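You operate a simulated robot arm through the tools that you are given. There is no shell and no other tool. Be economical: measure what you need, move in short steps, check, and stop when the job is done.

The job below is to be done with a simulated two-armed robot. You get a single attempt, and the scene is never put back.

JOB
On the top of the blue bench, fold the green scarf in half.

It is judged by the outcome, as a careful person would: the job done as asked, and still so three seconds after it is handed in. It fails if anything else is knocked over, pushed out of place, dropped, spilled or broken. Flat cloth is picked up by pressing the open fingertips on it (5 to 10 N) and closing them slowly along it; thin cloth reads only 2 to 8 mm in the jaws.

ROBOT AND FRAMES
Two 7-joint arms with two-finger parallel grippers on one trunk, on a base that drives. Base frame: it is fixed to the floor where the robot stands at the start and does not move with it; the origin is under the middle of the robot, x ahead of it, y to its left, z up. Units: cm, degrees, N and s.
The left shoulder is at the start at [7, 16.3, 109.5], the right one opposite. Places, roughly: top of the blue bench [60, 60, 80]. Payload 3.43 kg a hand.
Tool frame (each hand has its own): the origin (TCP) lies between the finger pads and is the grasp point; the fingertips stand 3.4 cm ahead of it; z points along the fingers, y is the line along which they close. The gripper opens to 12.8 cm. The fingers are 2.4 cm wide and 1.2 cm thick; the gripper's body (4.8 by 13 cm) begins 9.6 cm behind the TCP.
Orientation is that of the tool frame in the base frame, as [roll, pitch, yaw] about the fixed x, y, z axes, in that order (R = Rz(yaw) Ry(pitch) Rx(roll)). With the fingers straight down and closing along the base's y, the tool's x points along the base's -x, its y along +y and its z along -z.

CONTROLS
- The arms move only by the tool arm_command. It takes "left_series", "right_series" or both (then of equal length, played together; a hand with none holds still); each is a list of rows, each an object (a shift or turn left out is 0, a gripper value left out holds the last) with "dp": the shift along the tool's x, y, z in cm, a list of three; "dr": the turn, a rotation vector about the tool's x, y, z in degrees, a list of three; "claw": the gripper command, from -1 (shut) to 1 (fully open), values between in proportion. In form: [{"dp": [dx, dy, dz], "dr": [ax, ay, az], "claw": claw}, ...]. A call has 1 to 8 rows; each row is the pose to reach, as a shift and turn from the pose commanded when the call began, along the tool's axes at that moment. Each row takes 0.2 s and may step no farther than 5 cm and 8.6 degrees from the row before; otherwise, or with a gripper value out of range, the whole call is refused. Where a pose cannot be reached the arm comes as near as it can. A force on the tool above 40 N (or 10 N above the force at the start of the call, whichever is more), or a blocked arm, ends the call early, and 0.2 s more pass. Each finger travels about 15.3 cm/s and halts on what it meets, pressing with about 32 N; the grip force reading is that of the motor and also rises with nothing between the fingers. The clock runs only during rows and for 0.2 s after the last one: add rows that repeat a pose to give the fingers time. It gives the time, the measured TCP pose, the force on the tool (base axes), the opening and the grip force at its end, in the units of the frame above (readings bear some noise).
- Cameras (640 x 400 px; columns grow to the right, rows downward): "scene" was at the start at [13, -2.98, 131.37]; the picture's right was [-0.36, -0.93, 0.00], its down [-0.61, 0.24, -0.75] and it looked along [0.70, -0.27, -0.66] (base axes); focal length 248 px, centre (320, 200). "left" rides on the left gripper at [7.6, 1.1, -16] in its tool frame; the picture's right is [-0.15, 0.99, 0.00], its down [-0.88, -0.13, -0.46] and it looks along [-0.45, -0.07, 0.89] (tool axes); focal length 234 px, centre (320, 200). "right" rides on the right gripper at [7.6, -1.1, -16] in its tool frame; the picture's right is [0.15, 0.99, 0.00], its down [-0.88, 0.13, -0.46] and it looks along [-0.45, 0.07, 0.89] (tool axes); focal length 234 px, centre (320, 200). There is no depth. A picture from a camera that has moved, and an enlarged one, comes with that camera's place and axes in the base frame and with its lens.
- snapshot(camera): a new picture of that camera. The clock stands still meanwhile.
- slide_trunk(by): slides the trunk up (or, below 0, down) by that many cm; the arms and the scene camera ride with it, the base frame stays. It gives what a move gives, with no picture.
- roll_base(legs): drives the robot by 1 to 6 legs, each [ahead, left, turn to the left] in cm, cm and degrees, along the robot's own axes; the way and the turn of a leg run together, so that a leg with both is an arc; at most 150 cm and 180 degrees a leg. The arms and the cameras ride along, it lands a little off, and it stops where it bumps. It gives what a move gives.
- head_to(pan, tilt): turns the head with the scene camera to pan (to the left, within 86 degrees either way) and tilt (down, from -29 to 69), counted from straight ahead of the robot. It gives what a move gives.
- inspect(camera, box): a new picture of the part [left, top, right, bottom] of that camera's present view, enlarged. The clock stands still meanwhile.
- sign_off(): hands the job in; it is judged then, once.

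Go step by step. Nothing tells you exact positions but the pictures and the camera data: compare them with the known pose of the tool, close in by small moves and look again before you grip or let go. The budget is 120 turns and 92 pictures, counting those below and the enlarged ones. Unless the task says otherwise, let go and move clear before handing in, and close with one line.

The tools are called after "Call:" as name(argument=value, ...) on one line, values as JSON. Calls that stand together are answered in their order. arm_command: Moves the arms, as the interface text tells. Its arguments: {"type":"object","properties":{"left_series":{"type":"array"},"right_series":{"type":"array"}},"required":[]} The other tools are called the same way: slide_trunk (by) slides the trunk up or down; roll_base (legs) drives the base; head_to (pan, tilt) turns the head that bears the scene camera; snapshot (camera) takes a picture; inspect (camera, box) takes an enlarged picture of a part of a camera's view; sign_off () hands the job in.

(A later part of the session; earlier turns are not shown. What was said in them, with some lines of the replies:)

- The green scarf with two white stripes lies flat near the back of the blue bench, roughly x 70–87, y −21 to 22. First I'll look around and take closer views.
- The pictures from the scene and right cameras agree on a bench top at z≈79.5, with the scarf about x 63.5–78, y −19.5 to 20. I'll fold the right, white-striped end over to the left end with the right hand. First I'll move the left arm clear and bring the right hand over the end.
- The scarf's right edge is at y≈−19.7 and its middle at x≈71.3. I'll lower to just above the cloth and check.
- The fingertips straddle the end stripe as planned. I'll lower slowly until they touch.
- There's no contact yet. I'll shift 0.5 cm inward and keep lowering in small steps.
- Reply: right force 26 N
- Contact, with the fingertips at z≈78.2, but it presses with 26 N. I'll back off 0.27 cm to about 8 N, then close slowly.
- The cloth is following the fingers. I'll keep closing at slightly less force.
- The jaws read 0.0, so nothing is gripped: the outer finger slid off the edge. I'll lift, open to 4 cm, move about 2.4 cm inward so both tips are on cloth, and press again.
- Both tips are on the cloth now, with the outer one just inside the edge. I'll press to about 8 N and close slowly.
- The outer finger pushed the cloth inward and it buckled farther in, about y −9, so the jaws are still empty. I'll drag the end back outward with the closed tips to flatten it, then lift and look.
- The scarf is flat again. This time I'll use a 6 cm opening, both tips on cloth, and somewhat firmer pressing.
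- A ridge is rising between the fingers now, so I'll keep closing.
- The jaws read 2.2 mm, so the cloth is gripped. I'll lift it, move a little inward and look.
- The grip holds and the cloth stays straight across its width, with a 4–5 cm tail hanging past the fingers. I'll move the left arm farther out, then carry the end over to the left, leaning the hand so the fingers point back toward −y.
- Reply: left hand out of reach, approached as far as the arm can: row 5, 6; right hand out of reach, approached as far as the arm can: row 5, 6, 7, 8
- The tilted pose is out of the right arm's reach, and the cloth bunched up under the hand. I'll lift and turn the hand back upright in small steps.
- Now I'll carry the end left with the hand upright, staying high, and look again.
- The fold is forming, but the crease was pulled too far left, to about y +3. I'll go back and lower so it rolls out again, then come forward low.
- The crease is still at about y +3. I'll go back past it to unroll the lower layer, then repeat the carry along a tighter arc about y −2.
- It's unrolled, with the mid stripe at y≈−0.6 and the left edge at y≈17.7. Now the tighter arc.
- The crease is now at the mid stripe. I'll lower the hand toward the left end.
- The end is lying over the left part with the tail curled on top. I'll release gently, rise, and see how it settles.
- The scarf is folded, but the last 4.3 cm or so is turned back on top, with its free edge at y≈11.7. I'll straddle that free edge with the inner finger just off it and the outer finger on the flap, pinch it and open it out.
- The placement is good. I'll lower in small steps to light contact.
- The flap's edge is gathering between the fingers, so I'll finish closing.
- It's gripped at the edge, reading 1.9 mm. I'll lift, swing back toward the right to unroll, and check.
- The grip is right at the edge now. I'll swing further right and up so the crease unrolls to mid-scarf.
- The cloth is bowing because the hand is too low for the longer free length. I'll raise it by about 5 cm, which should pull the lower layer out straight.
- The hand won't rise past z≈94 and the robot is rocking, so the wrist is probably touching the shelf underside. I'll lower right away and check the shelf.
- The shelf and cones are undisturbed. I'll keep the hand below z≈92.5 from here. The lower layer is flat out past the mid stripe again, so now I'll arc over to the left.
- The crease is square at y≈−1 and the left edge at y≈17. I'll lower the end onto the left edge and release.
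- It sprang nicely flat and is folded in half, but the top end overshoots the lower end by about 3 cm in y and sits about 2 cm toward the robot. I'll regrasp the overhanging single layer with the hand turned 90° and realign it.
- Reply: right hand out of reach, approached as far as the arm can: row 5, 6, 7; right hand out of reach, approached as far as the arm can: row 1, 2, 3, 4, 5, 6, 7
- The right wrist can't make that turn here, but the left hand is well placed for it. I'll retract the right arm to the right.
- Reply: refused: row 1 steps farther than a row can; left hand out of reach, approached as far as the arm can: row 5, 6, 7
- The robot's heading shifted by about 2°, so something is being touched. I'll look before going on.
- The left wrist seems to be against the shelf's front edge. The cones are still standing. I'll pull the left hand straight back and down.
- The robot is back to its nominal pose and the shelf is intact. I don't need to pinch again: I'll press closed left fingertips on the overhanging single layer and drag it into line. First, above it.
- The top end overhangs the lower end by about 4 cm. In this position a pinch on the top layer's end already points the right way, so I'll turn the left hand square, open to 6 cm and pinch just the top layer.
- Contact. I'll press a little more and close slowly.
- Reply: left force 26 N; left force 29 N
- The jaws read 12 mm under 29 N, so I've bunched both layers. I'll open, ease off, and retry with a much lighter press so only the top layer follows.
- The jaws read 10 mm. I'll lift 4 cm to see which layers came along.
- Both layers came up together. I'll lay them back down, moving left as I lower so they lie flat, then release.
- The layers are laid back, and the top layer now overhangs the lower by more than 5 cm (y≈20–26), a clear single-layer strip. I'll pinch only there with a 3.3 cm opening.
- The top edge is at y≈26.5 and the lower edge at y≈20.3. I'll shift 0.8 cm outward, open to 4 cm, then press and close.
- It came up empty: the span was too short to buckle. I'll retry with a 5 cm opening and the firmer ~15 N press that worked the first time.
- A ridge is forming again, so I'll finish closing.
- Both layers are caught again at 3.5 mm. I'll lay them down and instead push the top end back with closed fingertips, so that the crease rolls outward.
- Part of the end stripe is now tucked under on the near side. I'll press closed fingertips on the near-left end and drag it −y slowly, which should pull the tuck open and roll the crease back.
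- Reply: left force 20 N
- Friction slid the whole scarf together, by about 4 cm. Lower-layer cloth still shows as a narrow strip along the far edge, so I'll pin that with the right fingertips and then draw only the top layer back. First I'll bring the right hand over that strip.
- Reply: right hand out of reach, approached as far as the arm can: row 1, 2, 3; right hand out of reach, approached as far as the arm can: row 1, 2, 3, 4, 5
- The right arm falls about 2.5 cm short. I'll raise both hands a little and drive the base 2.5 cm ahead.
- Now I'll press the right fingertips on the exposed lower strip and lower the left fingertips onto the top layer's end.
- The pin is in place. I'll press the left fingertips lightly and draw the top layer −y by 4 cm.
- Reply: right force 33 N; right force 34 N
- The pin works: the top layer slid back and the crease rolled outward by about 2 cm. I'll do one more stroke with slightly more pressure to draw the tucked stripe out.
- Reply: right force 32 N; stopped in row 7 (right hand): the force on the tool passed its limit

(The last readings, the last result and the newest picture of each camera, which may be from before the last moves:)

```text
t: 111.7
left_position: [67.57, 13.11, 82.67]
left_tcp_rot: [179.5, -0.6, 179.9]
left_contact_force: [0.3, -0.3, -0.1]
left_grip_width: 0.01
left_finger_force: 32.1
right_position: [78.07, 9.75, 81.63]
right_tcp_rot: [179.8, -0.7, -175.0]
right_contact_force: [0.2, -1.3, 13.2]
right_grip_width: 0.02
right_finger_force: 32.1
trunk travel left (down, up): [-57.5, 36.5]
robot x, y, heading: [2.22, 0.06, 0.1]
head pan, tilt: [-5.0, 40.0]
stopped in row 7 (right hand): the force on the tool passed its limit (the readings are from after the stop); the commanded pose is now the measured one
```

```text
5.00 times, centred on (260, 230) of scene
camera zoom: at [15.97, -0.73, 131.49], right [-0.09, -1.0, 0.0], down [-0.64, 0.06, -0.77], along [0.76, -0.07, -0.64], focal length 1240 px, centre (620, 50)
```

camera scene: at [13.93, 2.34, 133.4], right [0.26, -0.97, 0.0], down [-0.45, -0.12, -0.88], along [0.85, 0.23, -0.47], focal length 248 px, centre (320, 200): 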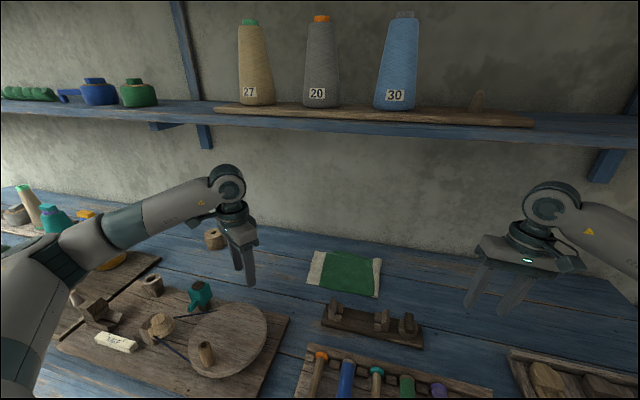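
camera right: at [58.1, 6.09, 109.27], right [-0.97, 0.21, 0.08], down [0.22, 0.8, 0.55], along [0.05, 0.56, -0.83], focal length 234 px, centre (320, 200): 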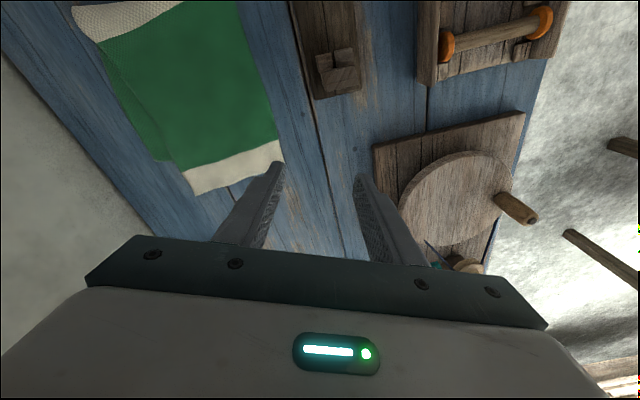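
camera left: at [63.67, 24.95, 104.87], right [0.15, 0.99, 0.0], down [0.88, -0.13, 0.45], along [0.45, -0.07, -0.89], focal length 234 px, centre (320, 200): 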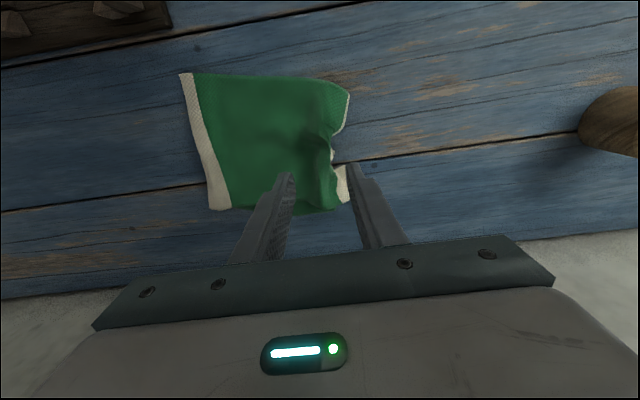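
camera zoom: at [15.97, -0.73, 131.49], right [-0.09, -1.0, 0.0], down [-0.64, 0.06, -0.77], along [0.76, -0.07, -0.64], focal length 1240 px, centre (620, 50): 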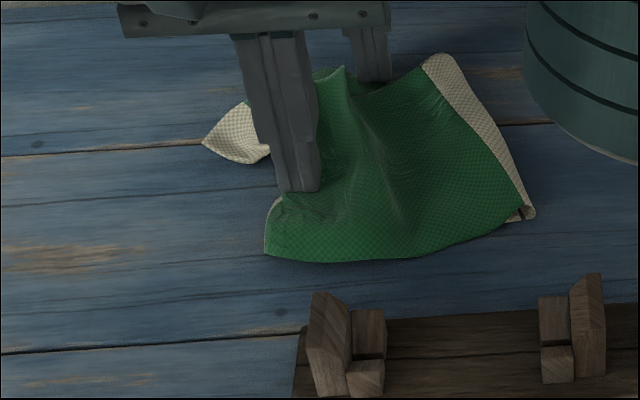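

The scarf turned about the pin and a ridge formed. I'll pull the near-left end back +y by about 4 cm with the pin still holding, to straighten it, then lift both hands.

Call:
arm_command(left_series=[{"dp": [0, 0, 0.6]}, {"dp": [0, 0, 0.95]}, {"dp": [0, 0.8, 0.95]}, {"dp": [0, 1.6, 0.95]}, {"dp": [0, 2.4, 0.95]}, {"dp": [0, 3.2, 0.95]}, {"dp": [0, 4, 0.95]}, {"dp": [0, 4.4, 0.95]}])

Call:
arm_command(left_series=[{"dp": [0, 0, -3]}, {"dp": [0, 3, -6]}, {"dp": [0, 7, -6]}, {"dp": [0, 10, -6]}], right_series=[{"dp": [0, 0, -2]}, {"dp": [0, -1, -5]}, {"dp": [0, -5.5, -6]}, {"dp": [0, -10, -6]}])

Call:
inspect(camera="scene", box=[200, 180, 335, 270])

```text
t: 113.5
left_position: [67.48, 17.65, 81.99]
left_tcp_rot: [179.5, -0.5, 179.9]
left_contact_force: [0.2, -0.7, 1.4]
left_grip_width: 0.0
left_finger_force: 31.5
right_position: [77.87, 9.7, 81.48]
right_tcp_rot: [179.8, -0.6, -175.2]
right_contact_force: [2.4, 1.4, 18.1]
right_grip_width: 0.01
right_finger_force: 32.0
trunk travel left (down, up): [-57.5, 36.5]
robot x, y, heading: [2.36, 0.24, -0.0]
head pan, tilt: [-5.0, 40.0]
```

```text
t: 114.5
left_position: [67.5, 27.38, 88.11]
left_tcp_rot: [179.4, -0.7, 179.9]
left_contact_force: [0.1, -0.9, -0.1]
left_grip_width: 0.0
left_finger_force: 32.1
right_position: [79.34, 6.52, 87.34]
right_tcp_rot: [179.8, -0.9, -175.1]
right_contact_force: [-0.6, 0.3, 0.2]
right_grip_width: 0.01
right_finger_force: 32.0
right hand out of reach, approached as far as the arm can: row 2, 3, 4
trunk travel left (down, up): [-57.5, 36.5]
robot x, y, heading: [2.35, -0.21, 0.0]
head pan, tilt: [-5.0, 40.0]
```

```text
4.44 times, centred on (268, 225) of scene
camera zoom: at [16.0, -0.66, 131.55], right [-0.09, -1.0, 0.0], down [-0.64, 0.06, -0.77], along [0.76, -0.07, -0.64], focal length 1103 px, centre (553, 89)
```

zoom: 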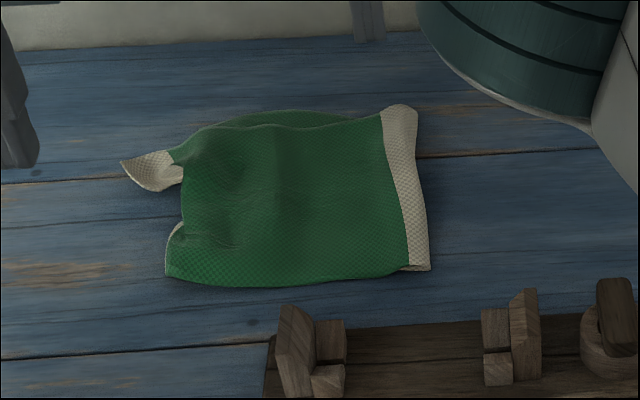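

It's back to a neat rectangle, with the far corner of the end stripe peeking out and the rest tucked. I'll pin the body with the right fingertips and pull the visible stripe corner outward with the left to draw the tuck out.

Call:
arm_command(left_series=[{"dp": [-2.2, -1.6, 0]}, {"dp": [-4.4, -3.2, 0]}, {"dp": [-6.3, -4.7, 1]}, {"dp": [-6.3, -4.7, 4]}, {"dp": [-6.3, -4.7, 6]}, {"dp": [-6.3, -4.7, 6.4]}, {"dp": [-6.3, -4.7, 6.4]}], right_series=[{"dp": [1, 0, 0]}, {"dp": [2, 0, 1]}, {"dp": [2.3, 0, 3]}, {"dp": [2.3, 0, 5]}, {"dp": [2.3, 0, 5.5]}, {"dp": [2.3, 0, 5.7]}, {"dp": [2.3, 0, 5.7]}])

```text
t: 115.6
left_position: [74.08, 22.48, 83.56]
left_tcp_rot: [179.4, -0.6, 179.9]
left_contact_force: [0.8, 0.4, -0.5]
left_grip_width: 0.0
left_finger_force: 31.6
right_position: [77.92, 3.72, 81.59]
right_tcp_rot: [-179.0, -6.5, 179.5]
right_contact_force: [-3.1, 3.1, 22.6]
right_grip_width: 0.02
right_finger_force: 31.8
right hand out of reach, approached as far as the arm can: row 1, 2, 3, 4
trunk travel left (down, up): [-57.5, 36.5]
robot x, y, heading: [2.72, -0.01, -0.0]
head pan, tilt: [-5.0, 40.0]
stopped in row 5 (right hand): the force on the tool passed its limit (the readings are from after the stop); the commanded pose is now the measured one
```

Call:
arm_command(left_series=[{"dp": [0, 0, 1.2]}, {"dp": [0, 0, 1.9]}, {"dp": [0, 0, 2.05]}, {"dp": [0, 0, 2.05]}])

```text
t: 116.6
left_position: [73.72, 22.85, 81.64]
left_tcp_rot: [179.4, -0.7, 180.0]
left_contact_force: [0.2, 0.1, -0.3]
left_grip_width: 0.0
left_finger_force: 31.8
right_position: [77.64, 3.75, 81.56]
right_tcp_rot: [-178.7, -6.4, 179.1]
right_contact_force: [6.6, -0.4, 32.0]
right_grip_width: 0.01
right_finger_force: 31.9
trunk travel left (down, up): [-57.5, 36.5]
robot x, y, heading: [2.5, -0.1, -0.2]
head pan, tilt: [-5.0, 40.0]
```

Call:
arm_command(left_series=[{"dp": [0, 0, 0.15]}, {"dp": [0, 0, 0.25]}, {"dp": [0, 0, 0.25]}])

```text
t: 117.4
left_position: [73.8, 22.87, 81.62]
left_tcp_rot: [179.4, -0.5, -179.9]
left_contact_force: [-1.1, -1.1, 8.6]
left_grip_width: 0.01
left_finger_force: 31.9
right_position: [77.67, 3.59, 81.53]
right_tcp_rot: [-178.7, -6.3, 179.3]
right_contact_force: [5.0, 0.7, 28.8]
right_grip_width: 0.0
right_finger_force: 32.1
trunk travel left (down, up): [-57.5, 36.5]
robot x, y, heading: [2.16, 0.22, -0.2]
head pan, tilt: [-5.0, 40.0]
```

The left fingertips press at 8.6 N. Now I'll pull the stripe +y by 4.5 cm and lift off.

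Call:
arm_command(left_series=[{"dp": [0.2, 0.8, 0.02]}, {"dp": [0.4, 1.6, 0.02]}, {"dp": [0.6, 2.4, 0.02]}, {"dp": [0.8, 3.2, 0.02]}, {"dp": [1, 4, 0.02]}, {"dp": [1, 4.5, 0.02]}, {"dp": [1, 4.5, -3]}, {"dp": [1, 6, -7]}])

Call:
inspect(camera="scene", box=[190, 170, 340, 270])

```text
t: 119.2
left_position: [72.82, 28.68, 88.62]
left_tcp_rot: [179.5, -0.7, 180.0]
left_contact_force: [0.0, 0.0, -0.1]
left_grip_width: 0.0
left_finger_force: 32.0
right_position: [77.76, 3.72, 81.56]
right_tcp_rot: [-178.6, -6.4, 179.3]
right_contact_force: [1.4, 0.7, 34.1]
right_grip_width: 0.02
right_finger_force: 31.7
trunk travel left (down, up): [-57.5, 36.5]
robot x, y, heading: [3.0, 0.38, -0.2]
head pan, tilt: [-5.0, 40.0]
```

```text
4.00 times, centred on (265, 220) of scene
camera zoom: at [15.69, -0.68, 131.59], right [-0.09, -1.0, 0.0], down [-0.64, 0.06, -0.77], along [0.77, -0.07, -0.64], focal length 992 px, centre (540, 120)
```

zoom: 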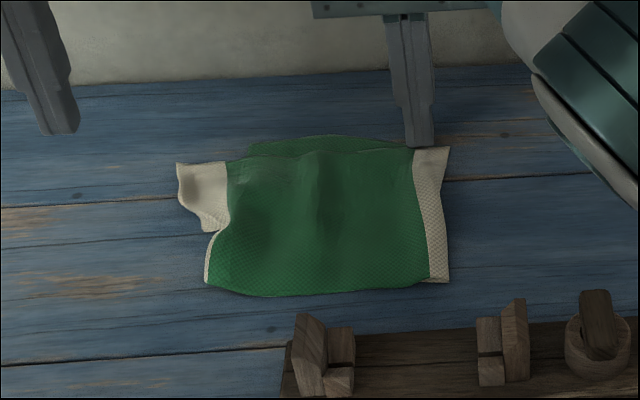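

That helped: the far half of the stripe is out flat now. I'll repeat once closer to the tucked half.

Call:
arm_command(left_series=[{"dp": [1, -4, 0]}, {"dp": [2, -8, 1]}, {"dp": [2, -9.1, 4]}, {"dp": [2, -9.1, 6.3]}, {"dp": [2, -9.1, 7.0]}, {"dp": [2, -9.1, 7.15]}, {"dp": [2, -9.1, 7.15]}])

```text
t: 120.8
left_position: [70.83, 19.75, 81.63]
left_tcp_rot: [179.3, -0.4, -180.0]
left_contact_force: [-1.8, 3.6, 27.5]
left_grip_width: 0.02
left_finger_force: 31.9
right_position: [77.61, 3.76, 81.49]
right_tcp_rot: [-178.6, -6.4, 179.2]
right_contact_force: [4.2, 1.6, 23.6]
right_grip_width: 0.0
right_finger_force: 32.1
trunk travel left (down, up): [-57.5, 36.5]
robot x, y, heading: [2.36, 0.21, 0.0]
head pan, tilt: [-5.0, 40.0]
```

Call:
arm_command(left_series=[{"dp": [0, 0, -0.13]}, {"dp": [0.3, 0.8, -0.13]}, {"dp": [0.6, 1.6, -0.13]}, {"dp": [0.9, 2.4, -0.13]}, {"dp": [1.2, 3.2, -0.13]}, {"dp": [1.4, 4, -0.13]}, {"dp": [1.4, 4, -3]}, {"dp": [1.4, 6, -7]}])

Call:
arm_command(right_series=[{"dp": [0, 0, -2.5]}, {"dp": [0, -2, -5]}, {"dp": [1, -6, -6]}, {"dp": [3, -10, -6]}, {"dp": [5, -14, -6]}, {"dp": [7, -18, -6]}], left_series=[{"dp": [0, 2, -1]}, {"dp": [1, 5, -1]}, {"dp": [2, 8, -1]}, {"dp": [3, 11, -1]}, {"dp": [4, 14, -1]}, {"dp": [4, 14, -1]}])

Call:
snapshot(camera="scene")

```text
t: 122.4
left_position: [69.14, 24.1, 82.06]
left_tcp_rot: [178.9, -1.4, -179.7]
left_contact_force: [-0.7, -0.3, -0.1]
left_grip_width: 0.0
left_finger_force: 31.7
right_position: [77.79, 3.74, 81.51]
right_tcp_rot: [-178.6, -6.7, 179.4]
right_contact_force: [-4.0, 0.8, 17.2]
right_grip_width: 0.01
right_finger_force: 31.5
trunk travel left (down, up): [-57.5, 36.5]
robot x, y, heading: [2.34, 0.22, -0.2]
head pan, tilt: [-5.0, 40.0]
stopped in row 7 (right hand): the force on the tool passed its limit (the readings are from after the stop); the commanded pose is now the measured one
```

```text
t: 123.8
left_position: [65.23, 37.96, 83.73]
left_tcp_rot: [178.9, -1.3, -179.8]
left_contact_force: [0.2, -0.4, 0.0]
left_grip_width: 0.0
left_finger_force: 31.8
right_position: [70.92, -14.1, 88.75]
right_tcp_rot: [-178.6, -6.8, 179.1]
right_contact_force: [-0.3, 0.6, 0.1]
right_grip_width: 0.0
right_finger_force: 31.9
trunk travel left (down, up): [-57.5, 36.5]
robot x, y, heading: [2.43, -0.03, 0.2]
head pan, tilt: [-5.0, 40.0]
```

```text
0 pictures are left
camera scene: at [16.05, -0.94, 131.55], right [-0.09, -1.0, 0.0], down [-0.64, 0.06, -0.77], along [0.76, -0.07, -0.64], focal length 248 px, centre (320, 200)
```

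scene: 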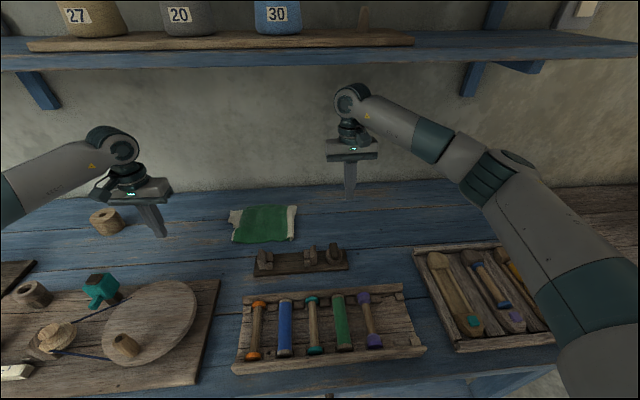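

The scarf lies folded in half on the bench. The tools, the rack and the shelf look undisturbed, and both hands are clear. I have no pictures left, so I'm handing in.

Call:
sign_off()

```text
The job is handed in.
```

The green scarf is folded in half end to end on the blue bench, but not perfectly: the ends don't line up exactly, part of the end stripe may still be tucked under, and nothing else looked moved in the last picture.
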